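You operate a simulated robot arm through the tools that you are given. There is no shell and no other tool.

The job below is to be done with a simulated two-armed robot. You get a single attempt, and the scene is never put back.

## Task
Press the apple pulp, catch the juice in the steel jug and stand it on the round mat.
Fine: press the pulp right down; leave the lever up.

The check looks at the end state, three seconds after you hand in, the way a careful person would. Anything else that was tipped, shoved, dropped, spilled or broken makes it a failure.

## Robot
Two 7-joint arms with fingered hands on one trunk that stands fixed in place. Base frame: the origin is at the foot of the trunk, x ahead of it, y to its left, z up; the work surface is at about z = 900. Readings come in mm, rad, newtons and seconds.
The left shoulder is at [21, 187, 1509], the right one opposite. With the tool pointing down near the work surface each hand reaches from about 100 to 620 mm from the base axis, measured 20 degrees to its own side. Payload 3.6 kg a hand.
The TCP of each hand is the grasp point between the finger pads, 26 mm short of the fingertips. In the tool frame z runs along the fingers and y along their closing line. Largest opening 88 mm; the body of the gripper starts 30 mm behind the TCP. The gripper is a hand of 3 fingers: y runs from the thumb to the fingers, the wrist lies at [-17, -98, -164] in the tool frame, and closing takes about 1.5 s.
Orientation is that of the tool frame in the base frame, as a unit quaternion [w, x, y, z]. With the fingers straight down and the wrist toward the robot, the tool's x, y and z point along [0, 1, 0], [1, 0, 0] and [0, 0, -1] of the base frame.

## Interface
- The arms move only by the tool jog_arm. It takes "left_commands", "right_commands" or both (then of equal length, played together; a hand with none holds still); each is a list of rows, each an object of numbers (a shift or turn left out is 0, a gripper value left out holds the last): "tx", "ty", "tz": the shift along the base's x, y, z in mm; "wx", "wy", "wz": the turn, a rotation vector about the base's x, y, z in rad; "hand": the gripper command, from -1 (fully open) to 1 (shut), values between in proportion. In form: [{"tx": .., "ty": .., "tz": .., "wx": .., "wy": .., "wz": .., "hand": ..}, ...]. A call has 1 to 20 rows; each row shifts and turns the commanded pose from where the row before left it. A row lasts 0.2 s, in which the tool goes at most 50 mm and 0.15 rad; a call with a longer step from one row to the next is refused whole, and so is a gripper value outside its range. Where a pose cannot be reached the arm comes as near as it can. A force on the tool above 70 N (or 10 N above the force at the start of the call, whichever is more), or a blocked arm, ends the call early, and 0.2 s more pass. The fingers move at their own pace (about 153 mm/s each) and stop on an object; they squeeze with about 30 N. The grip force told is the motor's: it shows also when the fingers shut on nothing. Time passes only in rows, and 0.2 s behind the last, so rows that do not move let the fingers close. The reply holds the time, the measured pose of the TCP, the force on the tool along the base axes, the opening and the grip force, in the units named above and with some noise, with the torque about the TCP (base axes, N m) and any sound that the robot's microphone picked up.
- Cameras (640 x 400 px; columns grow to the right, rows downward): "scene" is now at [200.7, 41.3, 1443.6]; the picture's right is [0.48, -0.88, -0.00], its down [-0.22, -0.12, -0.97] and it looks along [0.85, 0.47, -0.25] (base axes); focal length 214 px, centre (320, 200). "left" rides on the left gripper at [-56, -80, -102] in its tool frame; the picture's right is [-0.73, -0.32, 0.60], its down [0.62, -0.66, 0.41] and it looks along [0.27, 0.68, 0.69] (tool axes); focal length 247 px, centre (320, 200). "right" rides on the right gripper at [56, -80, -102] in its tool frame; the picture's right is [-0.73, 0.32, -0.60], its down [-0.62, -0.66, 0.41] and it looks along [-0.27, 0.68, 0.69] (tool axes); focal length 247 px, centre (320, 200). There is no depth. A picture from a camera that has moved, and an enlarged one, comes with that camera's place and axes in the base frame and with its lens. The place of the scene camera against the robot may be out by one fixed shift of up to 18 mm in any direction.
- grab_frame(camera): a new picture of that camera. It takes no simulated time.
- lift_body(by): slides the trunk up (or, below 0, down) by that many mm; the arms and the scene camera ride with it, the base frame stays. It gives what a move gives, with no picture.
- set_grasp(shape, hand): the hand has 3 fingers and takes this shape, open, in about a second: jaw (thumb against the fingers, like two jaws); tri (thumb and two fingers); tip (a fingertip pinch); poke (one finger out to press); point (the index stretched); flat (the hand flat); cup (the hand cupped); fist (a fist). The gripper value then closes the fingers along that shape, each until it touches; the sizes above hold for jaw. It gives what a move gives, with no picture.
- aim_head(pan, tilt): turns the head with the scene camera to pan (to the left, within 1.047 rad either way) and tilt (down, from -0.506 to 1.204), counted from straight ahead of the robot. It gives what a move gives.
- inspect(camera, box): a new picture of the part [left, top, right, bottom] of that camera's present view, enlarged. It takes no simulated time.
- finish_job(): hands the job in; it is judged then, once.

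Nothing tells you positions but the pictures and the camera data. Unless the task says otherwise, let go and move clear before handing in.

The tools are called as name(argument=value, ...) on one line, values as JSON. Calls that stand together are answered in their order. jog_arm: Moves the arms, as the interface text tells. Its arguments: {"type":"object","properties":{"left_commands":{"type":"array","items":{"type":"object","properties":{"tx":{"type":"number"},"ty":{"type":"number"},"tz":{"type":"number"},"wx":{"type":"number"},"wy":{"type":"number"},"wz":{"type":"number"},"hand":{"type":"number"}}}},"right_commands":{"type":"array","items":{"type":"object","properties":{"tx":{"type":"number"},"ty":{"type":"number"},"tz":{"type":"number"},"wx":{"type":"number"},"wy":{"type":"number"},"wz":{"type":"number"},"hand":{"type":"number"}}}}},"required":[]} The other tools are called the same way: lift_body (by) slides the trunk up or down; set_grasp (shape, hand) gives the hand a shape; aim_head (pan, tilt) turns the head that bears the scene camera; grab_frame (camera) takes a picture; inspect (camera, box) takes an enlarged picture of a part of a camera's view; finish_job () hands the job in.

At the start:

```text
t: 0.0
left_position: [390.8, 339.8, 1684.0]
left_orientation: [0.001, 0.707, 0.708, 0.0]
left_contact_force: [0.5, 0.3, 0.5]
left_torque: [-0.03, -0.02, 0.01]
left_width: 87.9
left_finger_force: 0.1
left_shape: jaw
right_position: [476.0, 2.9, 1561.2]
right_orientation: [-0.001, 0.707, 0.707, -0.001]
right_contact_force: [-0.2, 0.1, 0.1]
right_torque: [-0.02, 0.03, -0.01]
right_width: 87.7
right_finger_force: 0.1
right_shape: jaw
trunk travel left (down, up): [-650.0, 107.0]
head pan, tilt: [0.501, 0.255]
```

scene: 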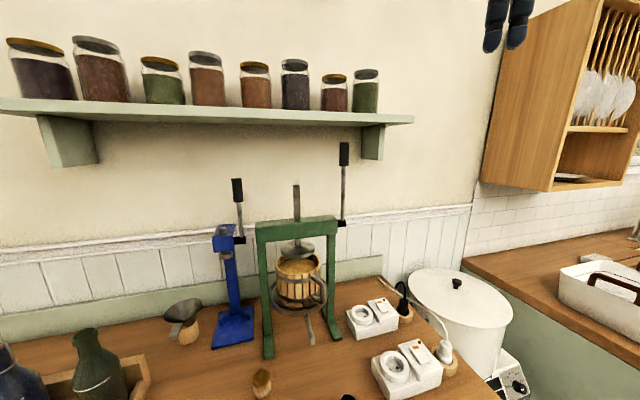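
right: 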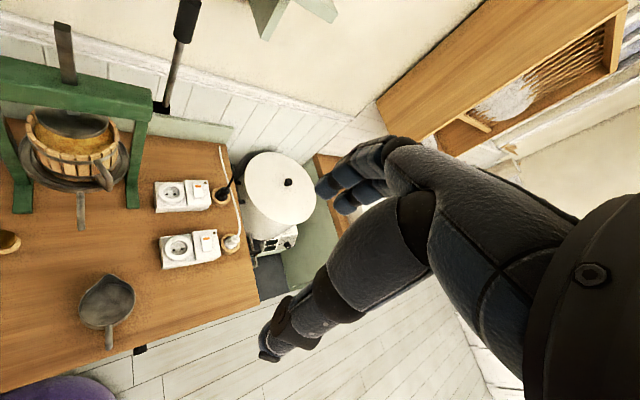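
left: 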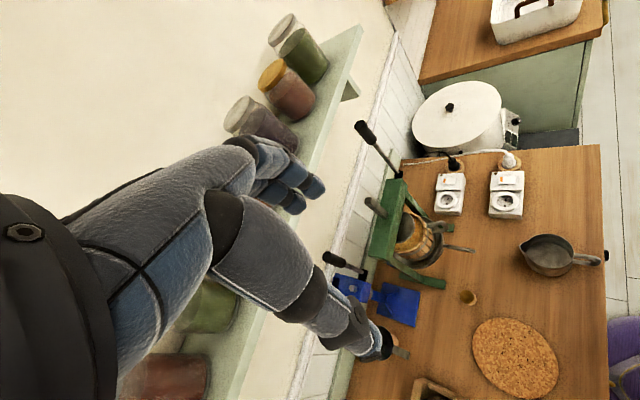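

I see a green fruit press with a lever on its right side, a blue lever tool beside it, a steel jug (or a pan) near the front edge, and a cork round mat. First I'll look around with the head camera to locate everything.

aim_head(pan=0.5, tilt=0.8)

```text
t: 1.0
left_position: [390.2, 339.1, 1684.6]
left_orientation: [0.001, 0.707, 0.708, 0.0]
left_contact_force: [-0.5, -0.2, -0.3]
left_torque: [-0.01, 0.02, -0.02]
left_width: 87.8
left_finger_force: 0.0
left_shape: jaw
right_position: [476.7, 3.0, 1560.7]
right_orientation: [-0.001, 0.707, 0.707, -0.001]
right_contact_force: [-0.3, 0.7, 0.8]
right_torque: [0.01, -0.01, -0.01]
right_width: 87.7
right_finger_force: 0.0
right_shape: jaw
trunk travel left (down, up): [-650.0, 107.0]
head pan, tilt: [0.499, 0.799]
```

grab_frame(camera="scene")

inspect(camera="left", box=[320, 120, 640, 400])

inspect(camera="right", box=[0, 0, 320, 400])

```text
taken
camera scene: at [189.6, 35.1, 1395.2], right [0.48, -0.88, 0.0], down [-0.63, -0.34, -0.7], along [0.61, 0.33, -0.72], focal length 214 px, centre (320, 200)
```

scene: 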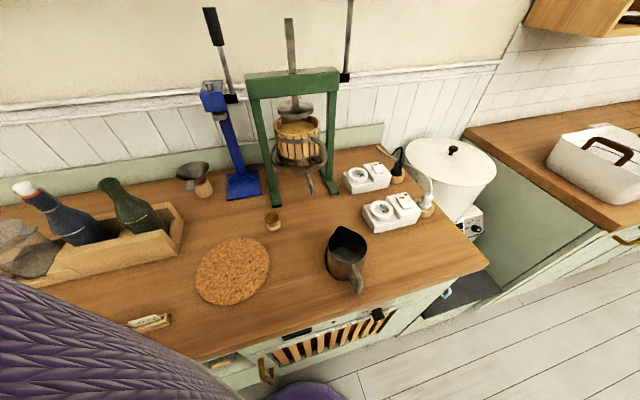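

```text
1.43 times, centred on (480, 260) of left
camera zoom: at [310.2, 283.1, 1787.2], right [-0.32, -0.74, -0.6], down [-0.67, 0.62, -0.41], along [0.68, 0.27, -0.69], focal length 353 px, centre (91, 114)
```

zoom: 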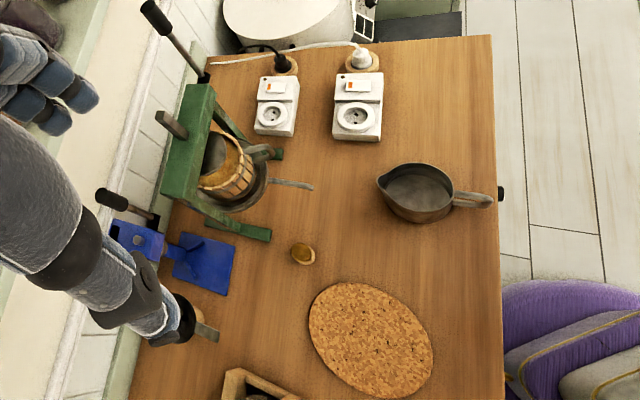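

```text
1.00 times, centred on (160, 200) of right (not enlarged: the box is as wide or as high as the picture)
camera zoom: at [395.1, 58.9, 1661.9], right [0.32, -0.73, 0.6], down [-0.67, -0.62, -0.41], along [0.67, -0.27, -0.69], focal length 247 px, centre (480, 200)
```

zoom: 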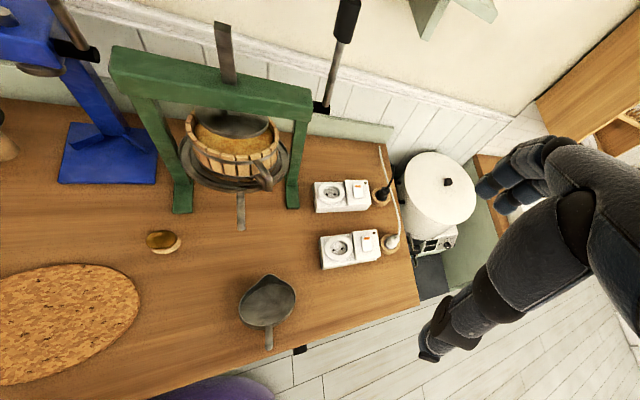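

I have the overview: the green press stands at the back, the jug is near the front edge and the cork mat lies to its left. I'm zooming in on the press, lever, jug and mat for detail.

inspect(camera="scene", box=[190, 0, 370, 220])

inspect(camera="scene", box=[180, 200, 420, 350])

inspect(camera="right", box=[0, 0, 220, 240])

inspect(camera="left", box=[340, 110, 500, 300])

inspect(camera="left", box=[500, 200, 640, 300])

```text
1.82 times, centred on (280, 110) of scene
camera zoom: at [189.6, 35.1, 1395.2], right [0.48, -0.88, 0.0], down [-0.63, -0.34, -0.7], along [0.61, 0.33, -0.72], focal length 390 px, centre (393, 364)
```

zoom: 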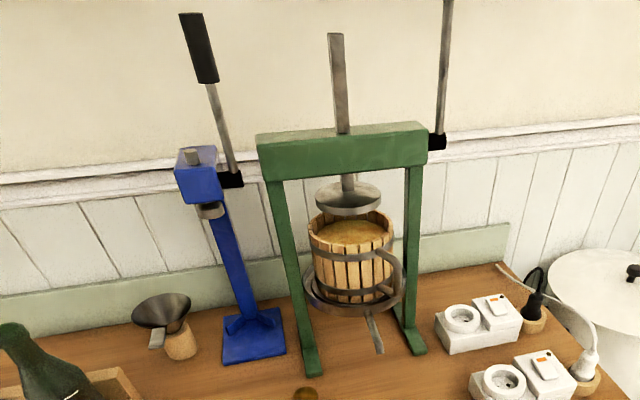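

```text
2.67 times, centred on (300, 275) of scene
camera zoom: at [189.6, 35.1, 1395.2], right [0.48, -0.88, 0.0], down [-0.63, -0.34, -0.7], along [0.61, 0.33, -0.72], focal length 572 px, centre (373, 0)
```

zoom: 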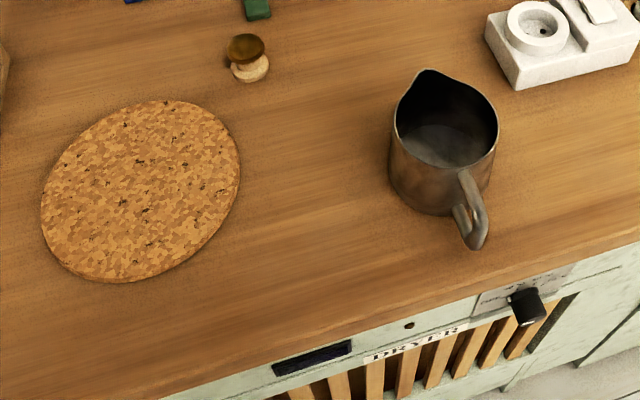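

```text
1.67 times, centred on (110, 120) of right
camera zoom: at [395.1, 58.9, 1661.9], right [0.32, -0.73, 0.6], down [-0.67, -0.62, -0.41], along [0.67, -0.27, -0.69], focal length 412 px, centre (670, 333)
```

zoom: 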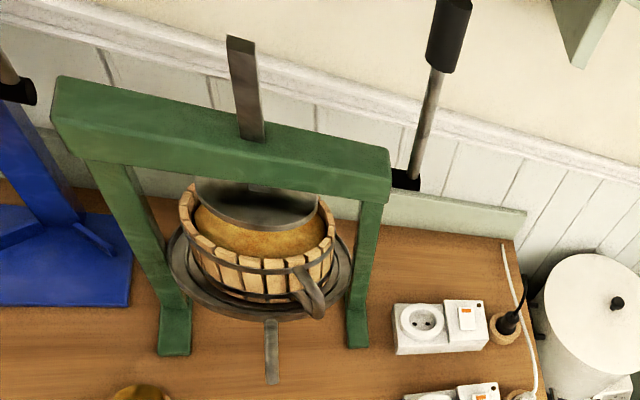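

```text
2.11 times, centred on (420, 205) of left
camera zoom: at [310.2, 283.1, 1787.2], right [-0.32, -0.74, -0.6], down [-0.67, 0.62, -0.41], along [0.68, 0.27, -0.69], focal length 520 px, centre (110, 190)
```

zoom: 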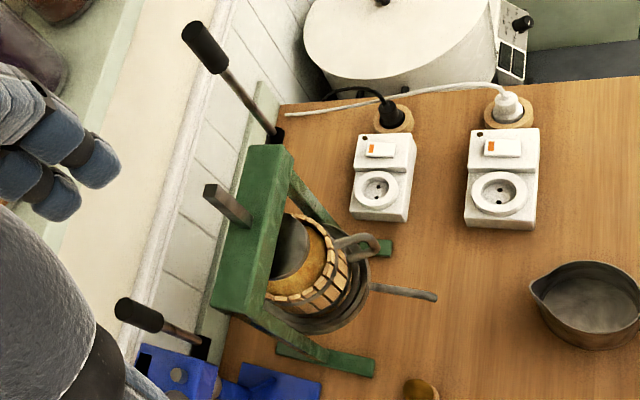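

```text
4.00 times, centred on (570, 250) of left
camera zoom: at [310.2, 283.1, 1787.2], right [-0.32, -0.74, -0.6], down [-0.67, 0.62, -0.41], along [0.68, 0.27, -0.69], focal length 988 px, centre (-680, 0)
```

zoom: 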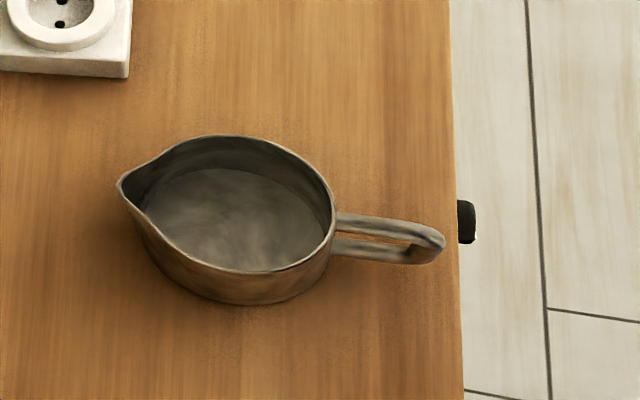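

The table runs at about 45° to the base axes. My estimates are: lever grip near (732, 264, 1423) and upright, its hub near (727, 260, 1238), spout tip near (538, 240, 1023), jug near (440, 103) and mat near (307, 335). I want closer views of the press before moving.

inspect(camera="right", box=[0, 80, 150, 240])

inspect(camera="left", box=[350, 170, 480, 300])

inspect(camera="scene", box=[235, 70, 355, 215])

aim_head(pan=0.4, tilt=0.35)

```text
2.50 times, centred on (75, 160) of right
camera zoom: at [395.1, 58.9, 1661.9], right [0.32, -0.73, 0.6], down [-0.67, -0.62, -0.41], along [0.67, -0.27, -0.69], focal length 617 px, centre (932, 300)
```

zoom: 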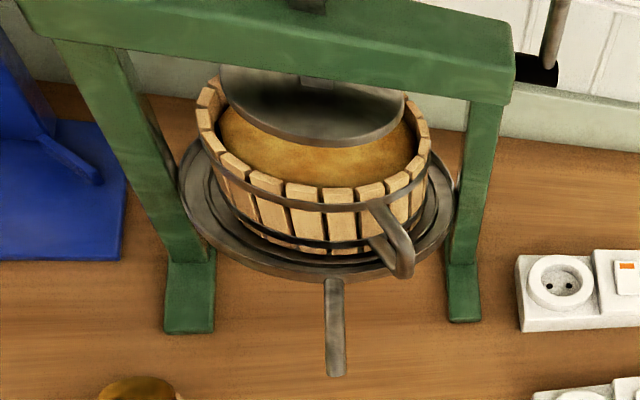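

```text
3.08 times, centred on (415, 235) of left
camera zoom: at [310.2, 283.1, 1787.2], right [-0.32, -0.74, -0.6], down [-0.67, 0.62, -0.41], along [0.68, 0.27, -0.69], focal length 760 px, centre (28, 92)
```

zoom: 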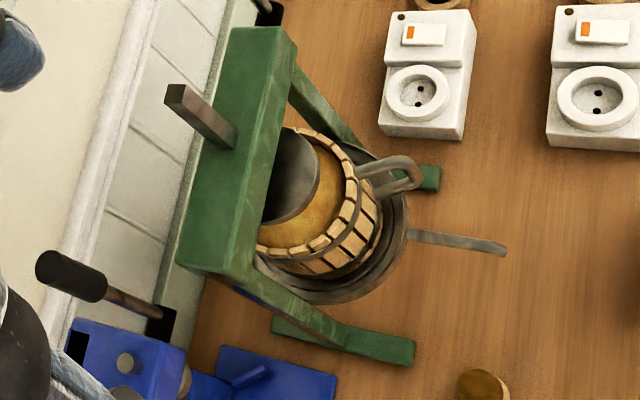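

```text
2.76 times, centred on (295, 142) of scene
camera zoom: at [189.6, 35.1, 1395.2], right [0.48, -0.88, 0.0], down [-0.63, -0.34, -0.7], along [0.61, 0.33, -0.72], focal length 592 px, centre (389, 359)
```

zoom: 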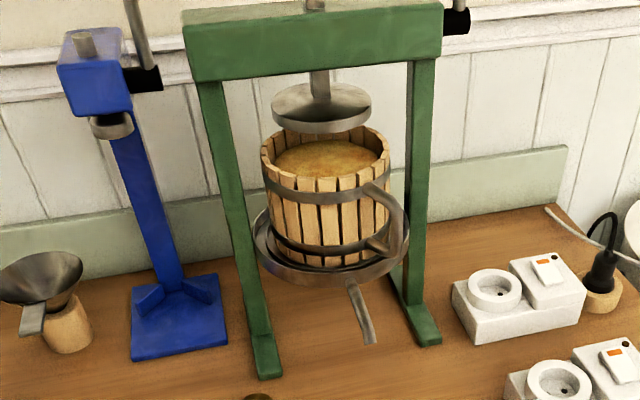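

```text
t: 1.9
left_position: [390.4, 339.5, 1684.3]
left_orientation: [0.001, 0.707, 0.707, 0.001]
left_contact_force: [-0.5, 0.8, 0.5]
left_torque: [0.01, 0.01, -0.04]
left_width: 87.4
left_finger_force: 0.0
left_shape: jaw
right_position: [475.5, 1.8, 1561.5]
right_orientation: [0.0, 0.707, 0.707, -0.001]
right_contact_force: [-0.5, 0.4, -0.2]
right_torque: [0.0, -0.02, 0.0]
right_width: 87.7
right_finger_force: 0.1
right_shape: jaw
trunk travel left (down, up): [-650.0, 107.0]
head pan, tilt: [0.4, 0.351]
```

The press basket holds pulp and seems to sit under the plate. I'll take the scene view again and bring the left hand camera closer to check the alignment of basket, plate and spout.

grab_frame(camera="scene")

jog_arm(left_commands=[{"tx": 6, "ty": -4, "tz": -45}, {"tx": 6, "ty": -4, "tz": -45}, {"tx": 6, "ty": -4, "tz": -45}, {"tx": 6, "ty": -4, "tz": -45}, {"tx": 6, "ty": -4, "tz": -45}, {"tx": 6, "ty": -4, "tz": -45}, {"tx": 6, "ty": -4, "tz": -45}, {"tx": 6, "ty": -4, "tz": -40}])

grab_frame(camera="left")

```text
taken
camera scene: at [204.5, 32.7, 1434.7], right [0.39, -0.92, 0.0], down [-0.32, -0.13, -0.94], along [0.86, 0.37, -0.34], focal length 214 px, centre (320, 200)
```

scene: 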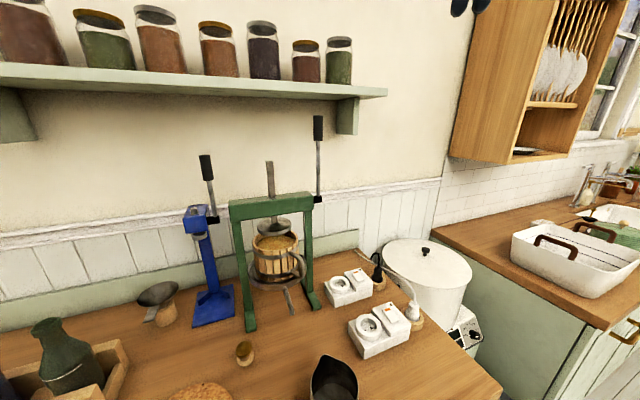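

```text
t: 3.7
left_position: [436.7, 309.5, 1330.1]
left_orientation: [0.001, 0.706, 0.708, -0.001]
left_contact_force: [0.7, -0.5, 0.1]
left_torque: [-0.02, 0.01, 0.0]
left_width: 87.7
left_finger_force: 0.0
left_shape: jaw
right_position: [477.4, 3.6, 1560.4]
right_orientation: [0.0, 0.707, 0.707, 0.0]
right_contact_force: [-1.5, -0.8, 0.4]
right_torque: [-0.04, 0.02, -0.02]
right_width: 87.6
right_finger_force: 0.0
right_shape: jaw
trunk travel left (down, up): [-650.0, 107.0]
head pan, tilt: [0.4, 0.351]
```

```text
taken
camera left: at [357.3, 251.6, 1432.8], right [-0.32, -0.74, -0.6], down [-0.67, 0.62, -0.41], along [0.67, 0.27, -0.69], focal length 247 px, centre (320, 200)
```

left: 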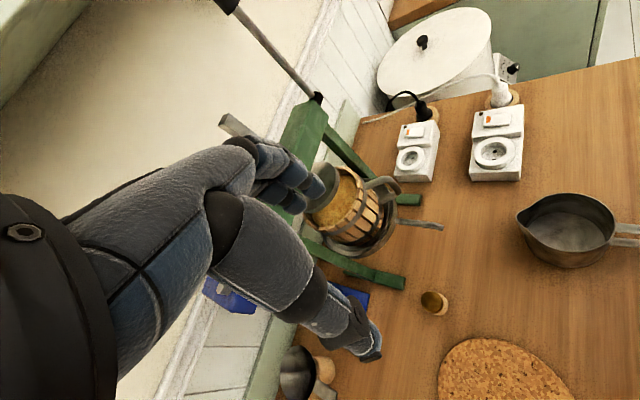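

The left camera now sees the press, but the fingers partly block it. I'll zoom in on the press and the jug here.

inspect(camera="left", box=[290, 80, 450, 290])

inspect(camera="left", box=[500, 170, 640, 290])

inspect(camera="scene", box=[220, 150, 340, 320])

inspect(camera="scene", box=[180, 100, 340, 240])

```text
1.90 times, centred on (370, 185) of left
camera zoom: at [357.3, 251.6, 1432.8], right [-0.32, -0.74, -0.6], down [-0.67, 0.62, -0.41], along [0.67, 0.27, -0.69], focal length 470 px, centre (225, 229)
```

zoom: 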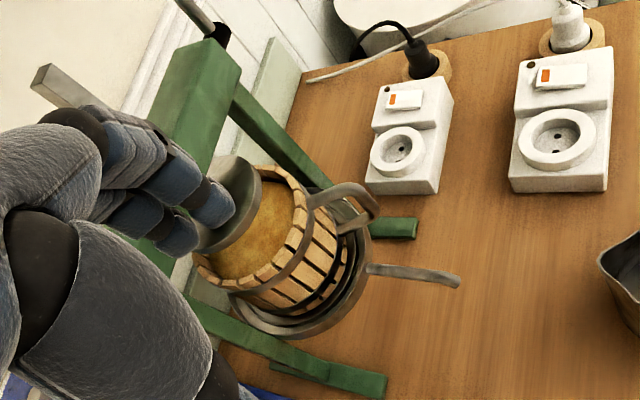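

```text
3.33 times, centred on (570, 230) of left
camera zoom: at [357.3, 251.6, 1432.8], right [-0.32, -0.74, -0.6], down [-0.67, 0.62, -0.41], along [0.67, 0.27, -0.69], focal length 823 px, centre (-513, 100)
```

zoom: 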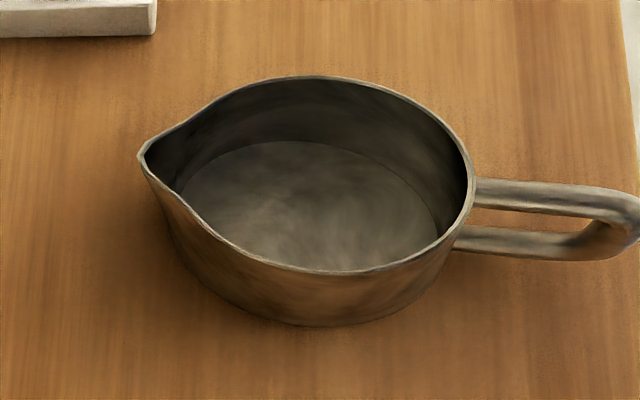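

```text
2.35 times, centred on (280, 235) of scene
camera zoom: at [205.3, 33.0, 1434.6], right [0.39, -0.92, 0.0], down [-0.32, -0.13, -0.94], along [0.86, 0.37, -0.34], focal length 505 px, centre (414, 118)
```

zoom: 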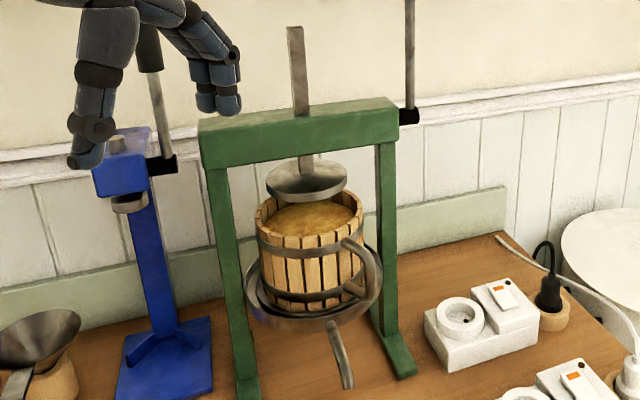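

```text
2.86 times, centred on (260, 170) of scene
camera zoom: at [205.3, 33.0, 1434.6], right [0.39, -0.92, 0.0], down [-0.32, -0.13, -0.94], along [0.86, 0.37, -0.34], focal length 613 px, centre (491, 286)
```

zoom: 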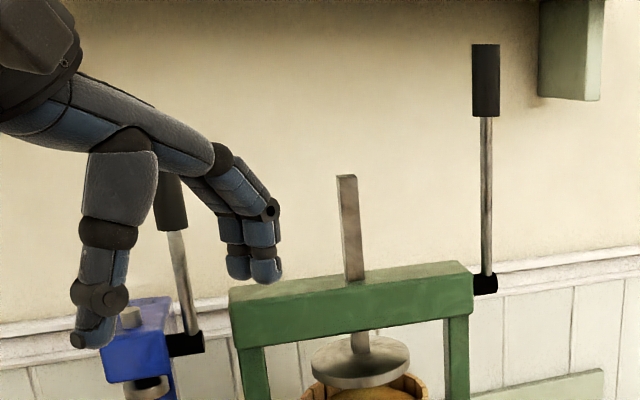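

The basket and plate look aligned. The jug's spout lip is near (498, 151, 992), its handle end near (395, 57, 980) and its centre near (457, 114). The press spout tip is near (538, 240, 1016). I'll swing the left hand over the jug handle with its closing line across the handle.

jog_arm(left_commands=[{"tx": -4.6, "ty": -29.4, "tz": -25, "wz": -0.0982}, {"tx": -4.6, "ty": -29.4, "tz": -25, "wz": -0.0982}, {"tx": -4.6, "ty": -29.4, "tz": -25, "wz": -0.0982}, {"tx": -4.6, "ty": -29.4, "tz": -25, "wz": -0.0982}, {"tx": -4.6, "ty": -29.4, "tz": -25, "wz": -0.0982}, {"tx": -4.6, "ty": -29.4, "tz": -25, "wz": -0.0982}, {"tx": -4.6, "ty": -29.4, "tz": -25, "wz": -0.0982}, {"tx": -4.6, "ty": -29.4, "tz": -25, "wz": -0.0982}])

grab_frame(camera="left")

aim_head(pan=0.4, tilt=0.8)

grab_frame(camera="scene")

```text
t: 5.5
left_position: [381.9, 144.9, 1212.7]
left_orientation: [0.0, 0.924, 0.381, 0.0]
left_contact_force: [0.0, 0.0, 0.1]
left_torque: [0.02, 0.02, -0.02]
left_width: 87.6
left_finger_force: 0.2
left_shape: jaw
left hand out of reach, approached as far as the arm can: row 5, 6, 7, 8
right_position: [475.4, 2.7, 1561.7]
right_orientation: [-0.001, 0.707, 0.707, 0.0]
right_contact_force: [-1.1, 0.2, -0.3]
right_torque: [0.02, 0.01, 0.0]
right_width: 87.7
right_finger_force: 0.0
right_shape: jaw
trunk travel left (down, up): [-650.0, 107.0]
head pan, tilt: [0.4, 0.351]
```

```text
taken
camera left: at [285.8, 161.4, 1316.1], right [-0.74, -0.29, -0.6], down [-0.03, 0.91, -0.41], along [0.67, -0.29, -0.69], focal length 247 px, centre (320, 200)
```

left: 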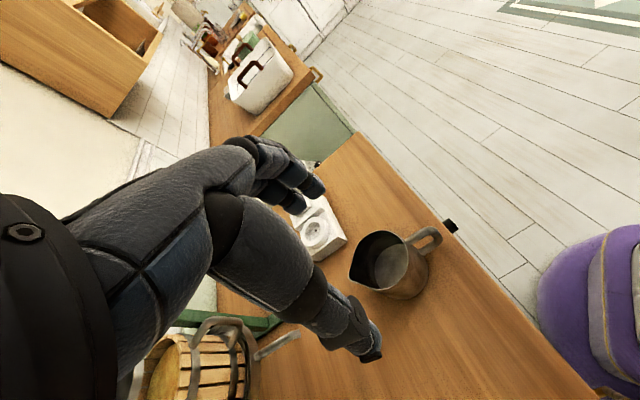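

```text
t: 6.4
left_position: [381.5, 146.0, 1212.7]
left_orientation: [0.001, 0.924, 0.383, -0.001]
left_contact_force: [0.8, -0.2, 0.1]
left_torque: [0.0, 0.03, -0.02]
left_width: 87.9
left_finger_force: 0.1
left_shape: jaw
right_position: [475.3, 2.1, 1560.4]
right_orientation: [-0.001, 0.707, 0.707, -0.001]
right_contact_force: [0.0, -0.7, 0.0]
right_torque: [0.0, -0.02, -0.04]
right_width: 87.7
right_finger_force: 0.0
right_shape: jaw
trunk travel left (down, up): [-650.0, 107.0]
head pan, tilt: [0.4, 0.799]
```

```text
taken
camera scene: at [193.3, 27.7, 1395.1], right [0.39, -0.92, 0.0], down [-0.66, -0.28, -0.7], along [0.64, 0.27, -0.72], focal length 214 px, centre (320, 200)
```

scene: 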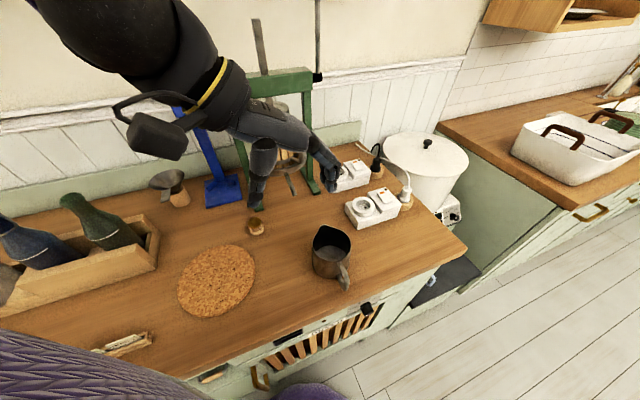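

The arm stopped short of that pose, apparently at a joint limit and not from distance. I'll test which directions stay reachable from here, starting straight down and forward.

jog_arm(left_commands=[{"tz": -30}, {"tz": -30}, {"tz": -30}])

```text
t: 7.2
left_position: [371.4, 185.0, 1182.4]
left_orientation: [0.0, 0.924, 0.382, -0.001]
left_contact_force: [0.3, 0.0, 0.1]
left_torque: [-0.01, 0.02, 0.01]
left_width: 87.9
left_finger_force: 0.0
left_shape: jaw
left hand out of reach, approached as far as the arm can: row 1, 2, 3
right_position: [475.2, 2.9, 1560.3]
right_orientation: [0.0, 0.707, 0.707, -0.001]
right_contact_force: [0.2, 0.0, 0.8]
right_torque: [0.0, -0.01, -0.02]
right_width: 87.4
right_finger_force: 0.0
right_shape: jaw
trunk travel left (down, up): [-650.0, 107.0]
head pan, tilt: [0.4, 0.799]
```

The cross-body limit tightens as the hand goes lower under the high shoulder. I'll raise the hand a little, lower the trunk, and test the reach again.

jog_arm(left_commands=[{"ty": 15, "tz": 40}, {"ty": 15, "tz": 40}, {"ty": 10, "tz": 40}])

lift_body(by=-230)

```text
t: 8.0
left_position: [369.1, 223.0, 1302.9]
left_orientation: [0.001, 0.924, 0.383, -0.001]
left_contact_force: [-1.0, -0.1, 0.1]
left_torque: [-0.01, 0.01, 0.0]
left_width: 87.7
left_finger_force: 0.0
left_shape: jaw
right_position: [474.1, 0.2, 1560.1]
right_orientation: [0.0, 0.707, 0.707, -0.001]
right_contact_force: [-0.5, 0.1, 0.7]
right_torque: [0.03, -0.01, 0.02]
right_width: 87.7
right_finger_force: 0.0
right_shape: jaw
trunk travel left (down, up): [-650.0, 107.0]
head pan, tilt: [0.4, 0.799]
```

```text
t: 10.4
left_position: [369.8, 225.1, 1072.9]
left_orientation: [0.0, 0.924, 0.383, 0.0]
left_contact_force: [-0.4, 1.2, -1.0]
left_torque: [0.03, 0.0, -0.01]
left_width: 87.8
left_finger_force: 0.0
left_shape: jaw
right_position: [475.8, 3.0, 1330.7]
right_orientation: [0.001, 0.707, 0.707, -0.001]
right_contact_force: [-0.5, -0.5, -0.4]
right_torque: [-0.01, 0.06, 0.01]
right_width: 87.8
right_finger_force: 0.2
right_shape: jaw
trunk travel left (down, up): [-420.0, 337.0]
head pan, tilt: [0.4, 0.799]
```

The trunk is lower and the pose held. Now I'll test moving across toward the jug handle at a safe height above the rim.

jog_arm(left_commands=[{"tx": 3, "ty": -28}, {"tx": 3, "ty": -28}, {"tx": 3, "ty": -28}, {"tx": 3, "ty": -28}, {"tx": 3, "ty": -25}, {"tx": 3, "ty": -25}])

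grab_frame(camera="left")

grab_frame(camera="scene")

grab_frame(camera="right")

```text
t: 11.8
left_position: [389.0, 62.8, 1072.9]
left_orientation: [0.0, 0.923, 0.384, -0.001]
left_contact_force: [-0.5, -0.2, -0.8]
left_torque: [-0.01, 0.0, -0.01]
left_width: 87.8
left_finger_force: 0.0
left_shape: jaw
right_position: [476.6, 2.6, 1329.9]
right_orientation: [-0.001, 0.707, 0.707, 0.0]
right_contact_force: [0.1, -0.5, 0.1]
right_torque: [0.02, 0.0, -0.04]
right_width: 87.6
right_finger_force: 0.0
right_shape: jaw
trunk travel left (down, up): [-420.0, 337.0]
head pan, tilt: [0.4, 0.799]
```

```text
taken
camera left: at [293.1, 79.6, 1176.3], right [-0.74, -0.3, -0.6], down [-0.03, 0.91, -0.41], along [0.67, -0.29, -0.69], focal length 247 px, centre (320, 200)
```

left: 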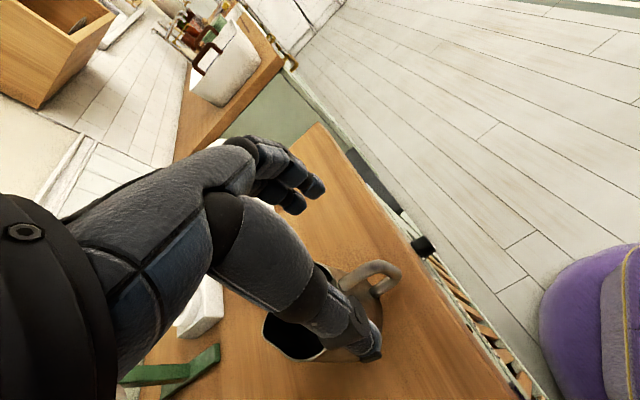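

```text
taken
camera scene: at [204.4, 27.7, 1158.4], right [0.39, -0.92, 0.0], down [-0.66, -0.28, -0.7], along [0.64, 0.27, -0.72], focal length 214 px, centre (320, 200)
```

scene: 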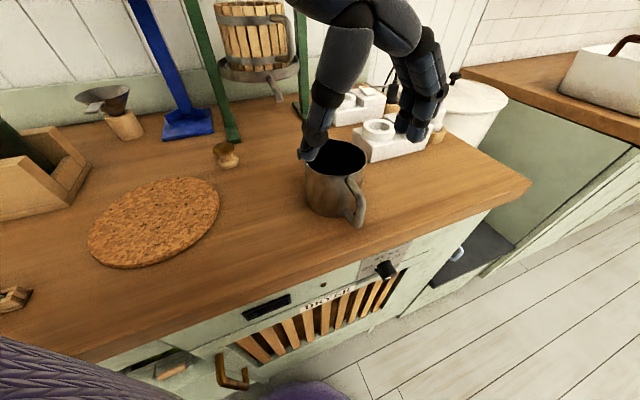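

```text
taken
camera right: at [395.7, 58.7, 1431.5], right [0.32, -0.73, 0.6], down [-0.67, -0.62, -0.41], along [0.67, -0.27, -0.69], focal length 247 px, centre (320, 200)
```

right: 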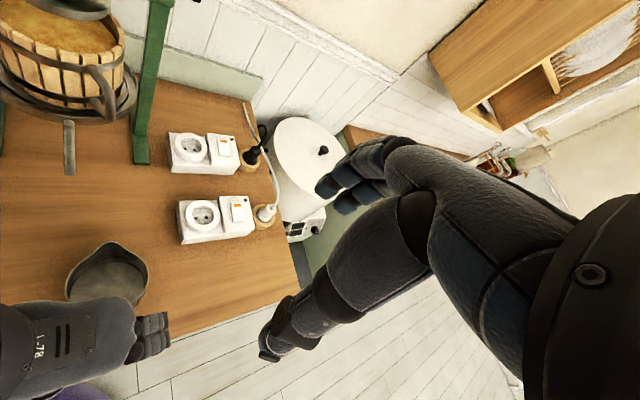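

The handle is in view below the hand. I'll zoom in to fix its exact place relative to the fingers.

inspect(camera="left", box=[240, 170, 440, 370])

inspect(camera="scene", box=[270, 30, 450, 240])

inspect(camera="right", box=[0, 200, 200, 400])

```text
2.00 times, centred on (340, 270) of left
camera zoom: at [293.1, 79.6, 1176.3], right [-0.74, -0.3, -0.6], down [-0.03, 0.91, -0.41], along [0.67, -0.29, -0.69], focal length 494 px, centre (280, 60)
```

zoom: 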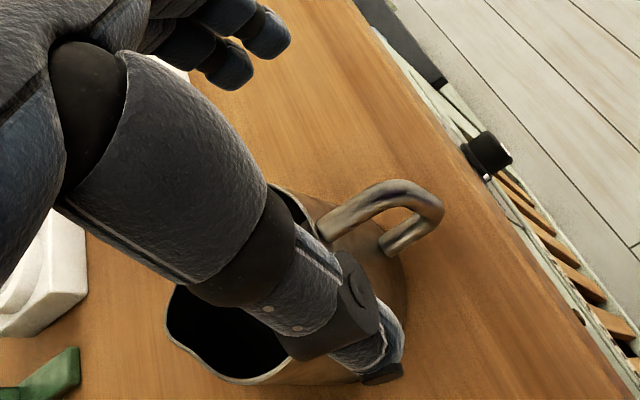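

```text
1.90 times, centred on (360, 135) of scene
camera zoom: at [204.4, 27.7, 1158.4], right [0.39, -0.92, 0.0], down [-0.66, -0.28, -0.7], along [0.64, 0.27, -0.72], focal length 408 px, centre (244, 324)
```

zoom: 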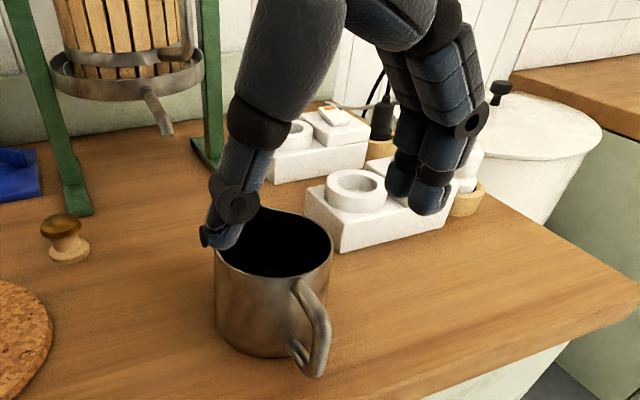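

```text
2.00 times, centred on (100, 300) of right
camera zoom: at [395.7, 58.7, 1431.5], right [0.32, -0.73, 0.6], down [-0.67, -0.62, -0.41], along [0.67, -0.27, -0.69], focal length 494 px, centre (760, 0)
```

zoom: 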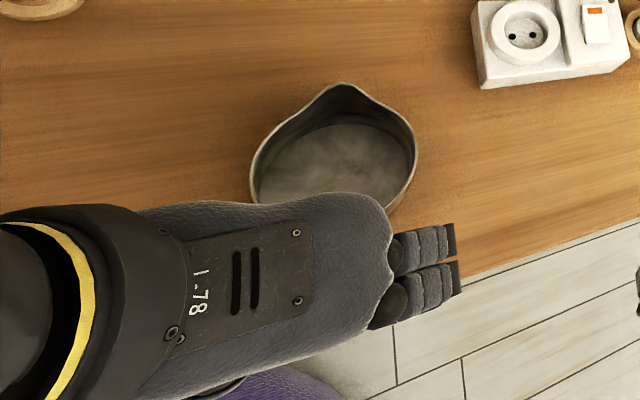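

The handle bar runs from the rim near (424, 82) out to about (390, 55), with its top near z 985. I'll turn the hand slightly to square it with the handle and go halfway down, then check.

jog_arm(left_commands=[{"tx": 3, "ty": -1, "tz": -20, "wz": -0.035}, {"tx": 3, "ty": -1, "tz": -20, "wz": -0.035}, {"tx": 3, "ty": -1, "tz": -15}])

grab_frame(camera="left")

inspect(camera="scene", box=[270, 30, 450, 240])

```text
t: 12.6
left_position: [394.1, 84.3, 1032.2]
left_orientation: [0.001, 0.937, 0.351, 0.0]
left_contact_force: [0.6, -0.6, 0.2]
left_torque: [0.0, -0.03, 0.03]
left_width: 88.0
left_finger_force: 0.0
left_shape: jaw
left hand out of reach, approached as far as the arm can: row 1, 2, 3
right_position: [476.5, 2.4, 1330.1]
right_orientation: [-0.002, 0.707, 0.707, -0.001]
right_contact_force: [-0.2, 0.6, 0.9]
right_torque: [-0.03, -0.02, 0.01]
right_width: 87.6
right_finger_force: 0.1
right_shape: jaw
trunk travel left (down, up): [-420.0, 337.0]
head pan, tilt: [0.4, 0.799]
```

```text
taken
camera left: at [300.0, 107.9, 1134.8], right [-0.76, -0.24, -0.6], down [0.03, 0.91, -0.41], along [0.64, -0.34, -0.69], focal length 247 px, centre (320, 200)
```

left: 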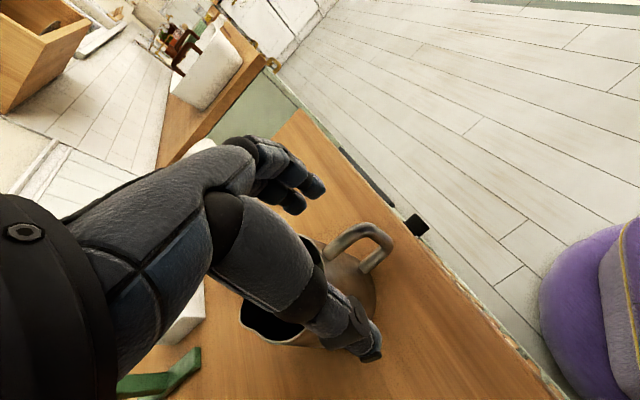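

```text
1.90 times, centred on (360, 135) of scene
camera zoom: at [204.1, 27.9, 1158.5], right [0.39, -0.92, 0.0], down [-0.66, -0.28, -0.7], along [0.64, 0.27, -0.72], focal length 408 px, centre (244, 324)
```

zoom: 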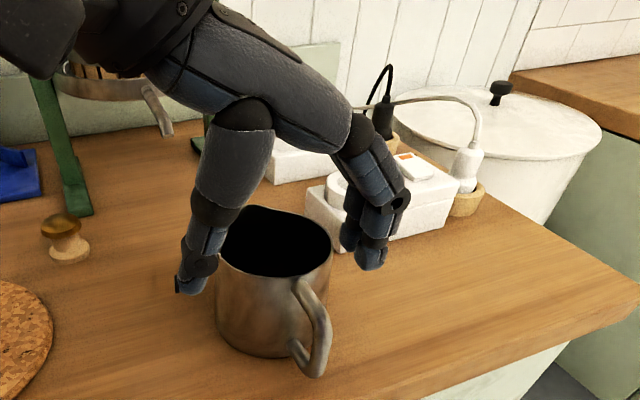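

The cross-body limit depends on shoulder height, so I'll raise the hand first and then drop the trunk another 140 mm.

jog_arm(left_commands=[{"tz": 40}, {"tz": 40}, {"tz": 40}, {"tz": 40}])

lift_body(by=-140)

grab_frame(camera="left")

grab_frame(camera="scene")

grab_frame(camera="right")

```text
t: 13.6
left_position: [393.3, 83.5, 1194.3]
left_orientation: [0.0, 0.937, 0.35, 0.001]
left_contact_force: [0.3, -0.2, -0.6]
left_torque: [0.0, 0.01, -0.01]
left_width: 87.7
left_finger_force: 0.0
left_shape: jaw
right_position: [475.2, 1.6, 1330.7]
right_orientation: [0.0, 0.708, 0.707, -0.001]
right_contact_force: [0.3, 0.5, -0.3]
right_torque: [0.01, -0.03, -0.02]
right_width: 87.8
right_finger_force: 0.0
right_shape: jaw
trunk travel left (down, up): [-420.0, 337.0]
head pan, tilt: [0.4, 0.799]
```

```text
t: 15.2
left_position: [393.8, 82.9, 1054.0]
left_orientation: [0.001, 0.936, 0.351, 0.001]
left_contact_force: [0.7, 0.5, -0.2]
left_torque: [0.0, 0.01, 0.02]
left_width: 87.9
left_finger_force: 0.0
left_shape: jaw
right_position: [475.2, 1.9, 1191.3]
right_orientation: [0.0, 0.707, 0.707, 0.001]
right_contact_force: [-0.5, 0.7, -0.6]
right_torque: [-0.01, 0.0, -0.02]
right_width: 87.9
right_finger_force: 0.1
right_shape: jaw
trunk travel left (down, up): [-280.0, 477.0]
head pan, tilt: [0.4, 0.799]
```

```text
taken
camera left: at [298.7, 106.5, 1156.3], right [-0.76, -0.24, -0.6], down [0.03, 0.91, -0.41], along [0.65, -0.33, -0.69], focal length 247 px, centre (320, 200)
```

left: 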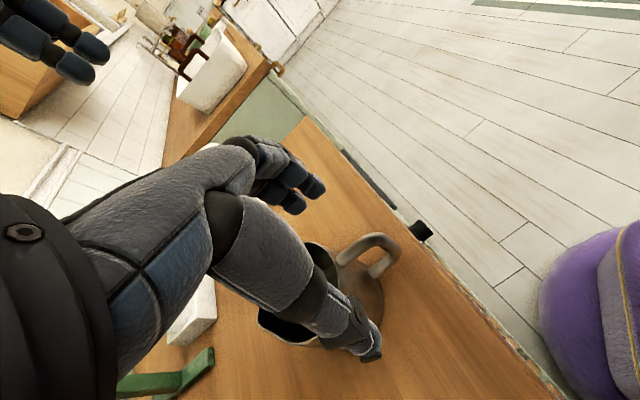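

```text
taken
camera scene: at [222.6, 27.7, 1008.4], right [0.39, -0.92, 0.0], down [-0.66, -0.28, -0.7], along [0.64, 0.27, -0.72], focal length 214 px, centre (320, 200)
```

scene: 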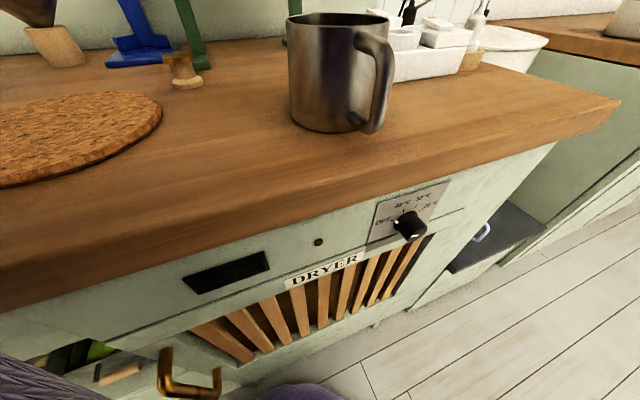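

```text
taken
camera right: at [394.3, 58.7, 1292.5], right [0.32, -0.73, 0.6], down [-0.66, -0.62, -0.41], along [0.68, -0.27, -0.69], focal length 247 px, centre (320, 200)
```

right: 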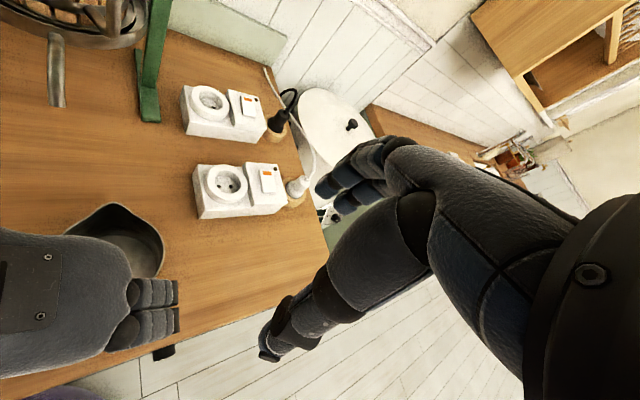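

The hand is above the handle again. I'll move the right arm out of the way to the right and test whether the left hand can reach y≈60 at a lower height.

jog_arm(right_commands=[{"ty": -40, "tz": 25}, {"ty": -40, "tz": 25}, {"ty": -40, "tz": 25}, {"ty": -40, "tz": 25}], left_commands=[{}, {}, {"tx": 2, "ty": -12, "tz": -10}, {"tx": 2, "ty": -12, "tz": -15}])

grab_frame(camera="left")

aim_head(pan=0.25, tilt=0.5)

grab_frame(camera="scene")

```text
t: 16.2
left_position: [397.7, 58.9, 1026.1]
left_orientation: [0.0, 0.936, 0.351, 0.0]
left_contact_force: [0.4, -0.5, -0.3]
left_torque: [0.01, -0.01, -0.02]
left_width: 88.0
left_finger_force: 0.1
left_shape: jaw
right_position: [475.0, -159.4, 1291.0]
right_orientation: [-0.001, 0.706, 0.708, -0.001]
right_contact_force: [0.1, -0.6, -0.4]
right_torque: [-0.01, -0.02, 0.01]
right_width: 87.7
right_finger_force: 0.0
right_shape: jaw
trunk travel left (down, up): [-280.0, 477.0]
head pan, tilt: [0.4, 0.799]
```

```text
taken
camera left: at [303.5, 82.4, 1130.2], right [-0.76, -0.24, -0.6], down [0.03, 0.91, -0.41], along [0.65, -0.33, -0.69], focal length 247 px, centre (320, 200)
```

left: 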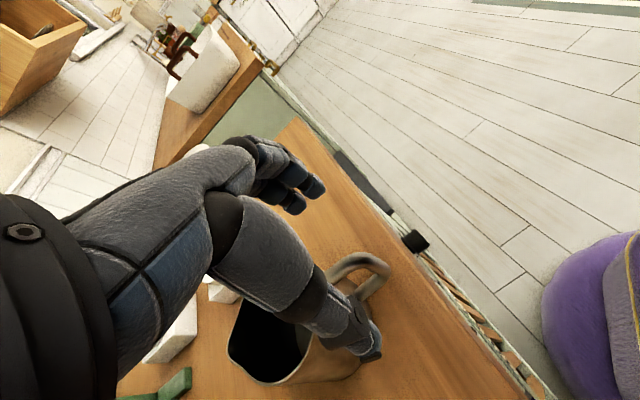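

```text
t: 17.1
left_position: [398.2, 58.8, 1027.6]
left_orientation: [0.0, 0.937, 0.35, 0.0]
left_contact_force: [0.3, -0.1, -0.1]
left_torque: [0.02, 0.0, 0.0]
left_width: 88.0
left_finger_force: 0.1
left_shape: jaw
right_position: [474.7, -156.9, 1292.4]
right_orientation: [0.0, 0.707, 0.707, -0.001]
right_contact_force: [0.1, -0.1, -0.4]
right_torque: [0.01, -0.01, 0.02]
right_width: 87.5
right_finger_force: 0.2
right_shape: jaw
trunk travel left (down, up): [-280.0, 477.0]
head pan, tilt: [0.25, 0.499]
```

```text
taken
camera scene: at [236.8, 18.7, 1034.0], right [0.25, -0.97, 0.0], down [-0.46, -0.12, -0.88], along [0.85, 0.22, -0.48], focal length 214 px, centre (320, 200)
```

scene: 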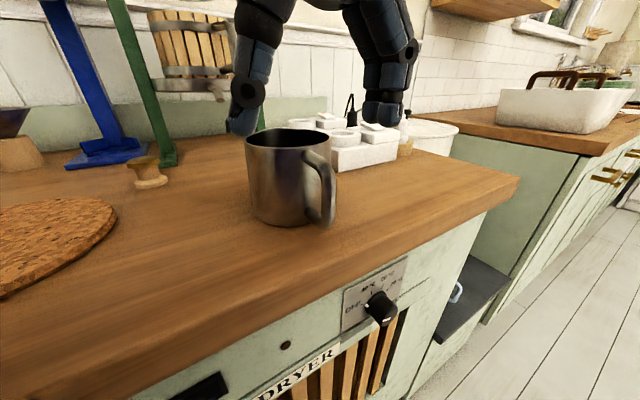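

The lower trunk makes that spot reachable. I'll zoom in on the handle from both cameras before the final descent.

inspect(camera="left", box=[270, 210, 430, 370])

inspect(camera="scene", box=[220, 40, 440, 240])

grab_frame(camera="right")

```text
2.50 times, centred on (350, 290) of left
camera zoom: at [303.3, 82.8, 1130.3], right [-0.76, -0.24, -0.6], down [0.03, 0.91, -0.41], along [0.64, -0.33, -0.69], focal length 617 px, centre (245, -25)
```

zoom: 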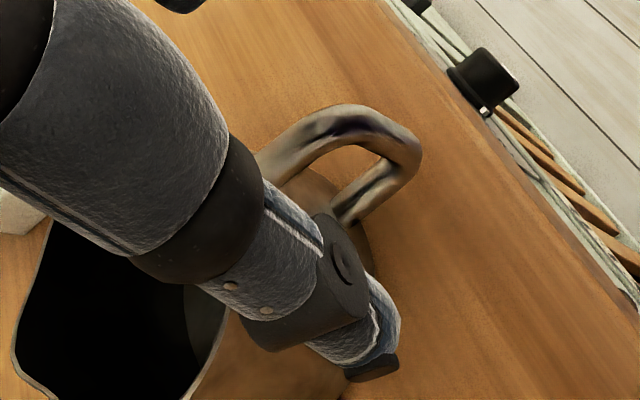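

```text
2.00 times, centred on (330, 140) of scene
camera zoom: at [236.8, 18.7, 1034.0], right [0.25, -0.97, 0.0], down [-0.46, -0.12, -0.88], along [0.85, 0.22, -0.48], focal length 429 px, centre (300, 320)
```

zoom: 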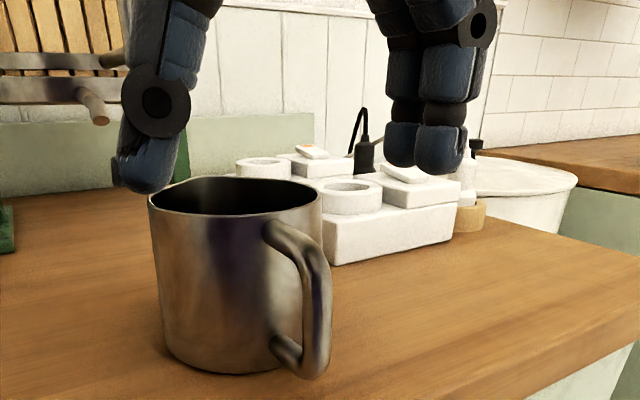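

```text
taken
camera right: at [394.6, -101.4, 1393.1], right [0.32, -0.73, 0.6], down [-0.67, -0.62, -0.41], along [0.67, -0.27, -0.69], focal length 247 px, centre (320, 200)
```

right: 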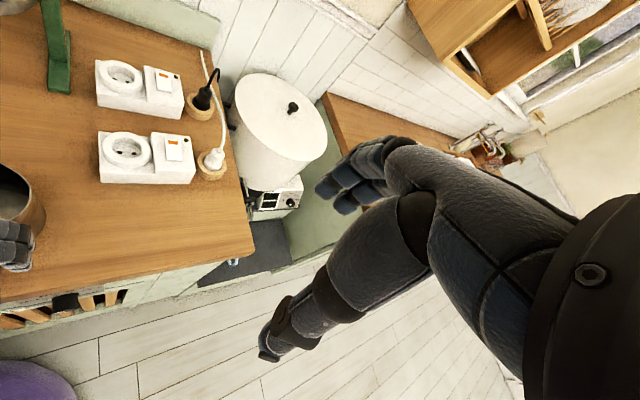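

The handle's vertical bar is at about (396, 57), from z 930 to 980, and the TCP is almost directly above it. I'll descend to flank the handle with the fingers still open.

jog_arm(left_commands=[{"tx": 1.5, "ty": 1, "tz": -20}, {"tx": 1.5, "ty": 1, "tz": -20}, {"tz": -18}])

inspect(camera="left", box=[250, 150, 450, 380])

inspect(camera="scene", box=[220, 40, 440, 260])

```text
t: 17.9
left_position: [400.1, 62.1, 969.9]
left_orientation: [0.001, 0.937, 0.35, 0.0]
left_contact_force: [0.7, -0.3, 0.0]
left_torque: [-0.02, 0.0, -0.03]
left_width: 87.9
left_finger_force: 0.0
left_shape: jaw
right_position: [475.4, -157.2, 1291.3]
right_orientation: [0.0, 0.707, 0.707, -0.001]
right_contact_force: [-0.6, 0.5, -0.1]
right_torque: [-0.01, 0.01, 0.0]
right_width: 87.6
right_finger_force: 0.1
right_shape: jaw
trunk travel left (down, up): [-280.0, 477.0]
head pan, tilt: [0.25, 0.499]
```

```text
1.74 times, centred on (350, 265) of left
camera zoom: at [306.3, 85.3, 1072.9], right [-0.76, -0.24, -0.6], down [0.03, 0.91, -0.41], along [0.65, -0.33, -0.69], focal length 430 px, centre (268, 87)
```

zoom: 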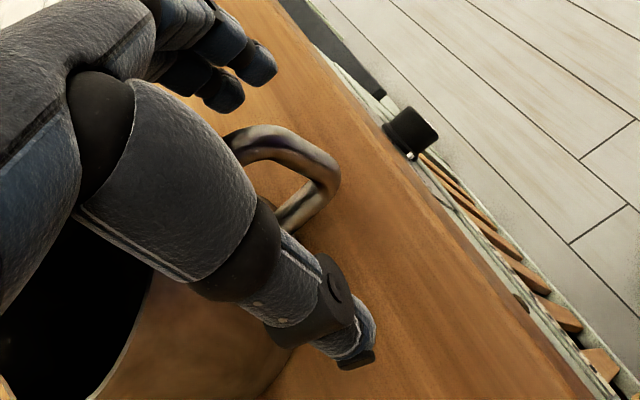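

```text
1.82 times, centred on (330, 150) of scene
camera zoom: at [237.1, 18.9, 1034.0], right [0.25, -0.97, 0.0], down [-0.46, -0.12, -0.88], along [0.85, 0.22, -0.48], focal length 390 px, centre (302, 291)
```

zoom: 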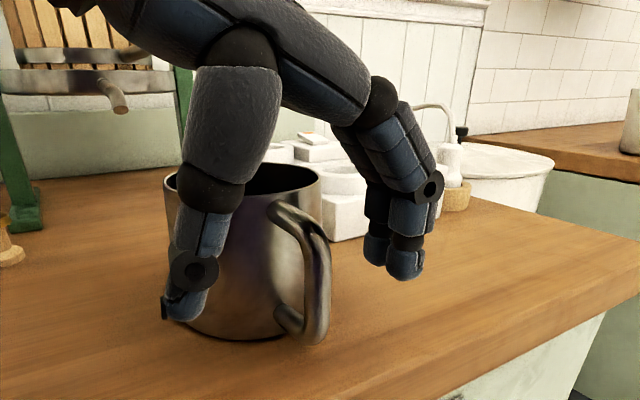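

The thumb and fingers straddle the handle, with the bar slightly toward the thumb side. I'll centre by about 3 mm and close the hand.

jog_arm(left_commands=[{"tx": -2, "ty": 2.3}, {"hand": 0.0}, {"hand": 0.4}, {"hand": 0.7}, {"hand": 1.0}, {}, {}, {}, {}, {}])

inspect(camera="left", box=[250, 150, 450, 380])

inspect(camera="scene", box=[220, 40, 440, 260])

```text
t: 20.1
left_position: [399.7, 63.8, 969.1]
left_orientation: [0.0, 0.937, 0.351, 0.0]
left_contact_force: [1.9, 0.9, -0.9]
left_torque: [-0.02, -0.07, 0.04]
left_width: 0.0
left_finger_force: 30.0
left_shape: jaw
right_position: [475.0, -159.2, 1292.7]
right_orientation: [0.0, 0.707, 0.707, -0.001]
right_contact_force: [0.0, -0.9, 0.3]
right_torque: [0.02, -0.01, 0.02]
right_width: 87.7
right_finger_force: 0.0
right_shape: jaw
trunk travel left (down, up): [-280.0, 477.0]
head pan, tilt: [0.25, 0.499]
```

```text
1.74 times, centred on (350, 265) of left
camera zoom: at [304.2, 87.2, 1073.4], right [-0.76, -0.24, -0.6], down [0.03, 0.91, -0.41], along [0.64, -0.33, -0.69], focal length 430 px, centre (268, 87)
```

zoom: 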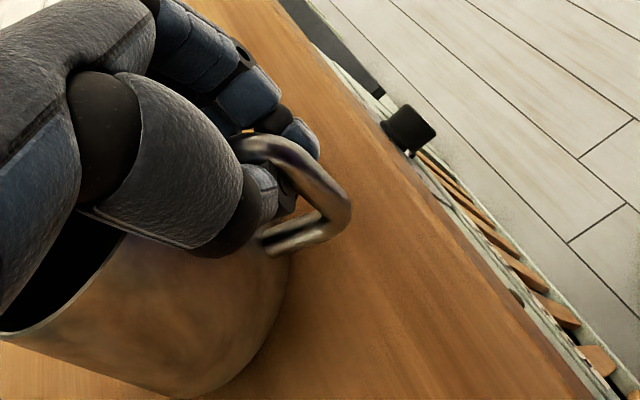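

```text
1.82 times, centred on (330, 150) of scene
camera zoom: at [236.9, 18.8, 1034.0], right [0.25, -0.97, 0.0], down [-0.46, -0.12, -0.88], along [0.85, 0.22, -0.48], focal length 390 px, centre (302, 291)
```

zoom: 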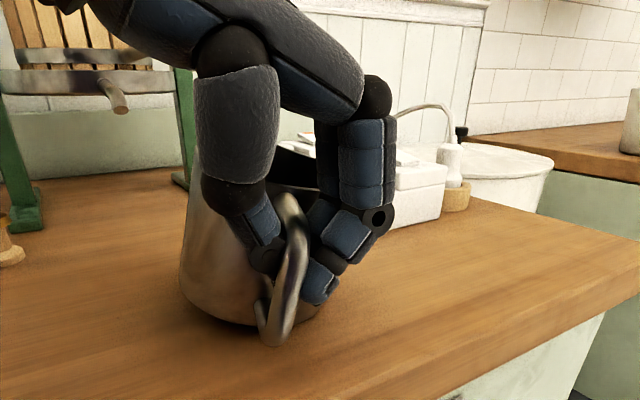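

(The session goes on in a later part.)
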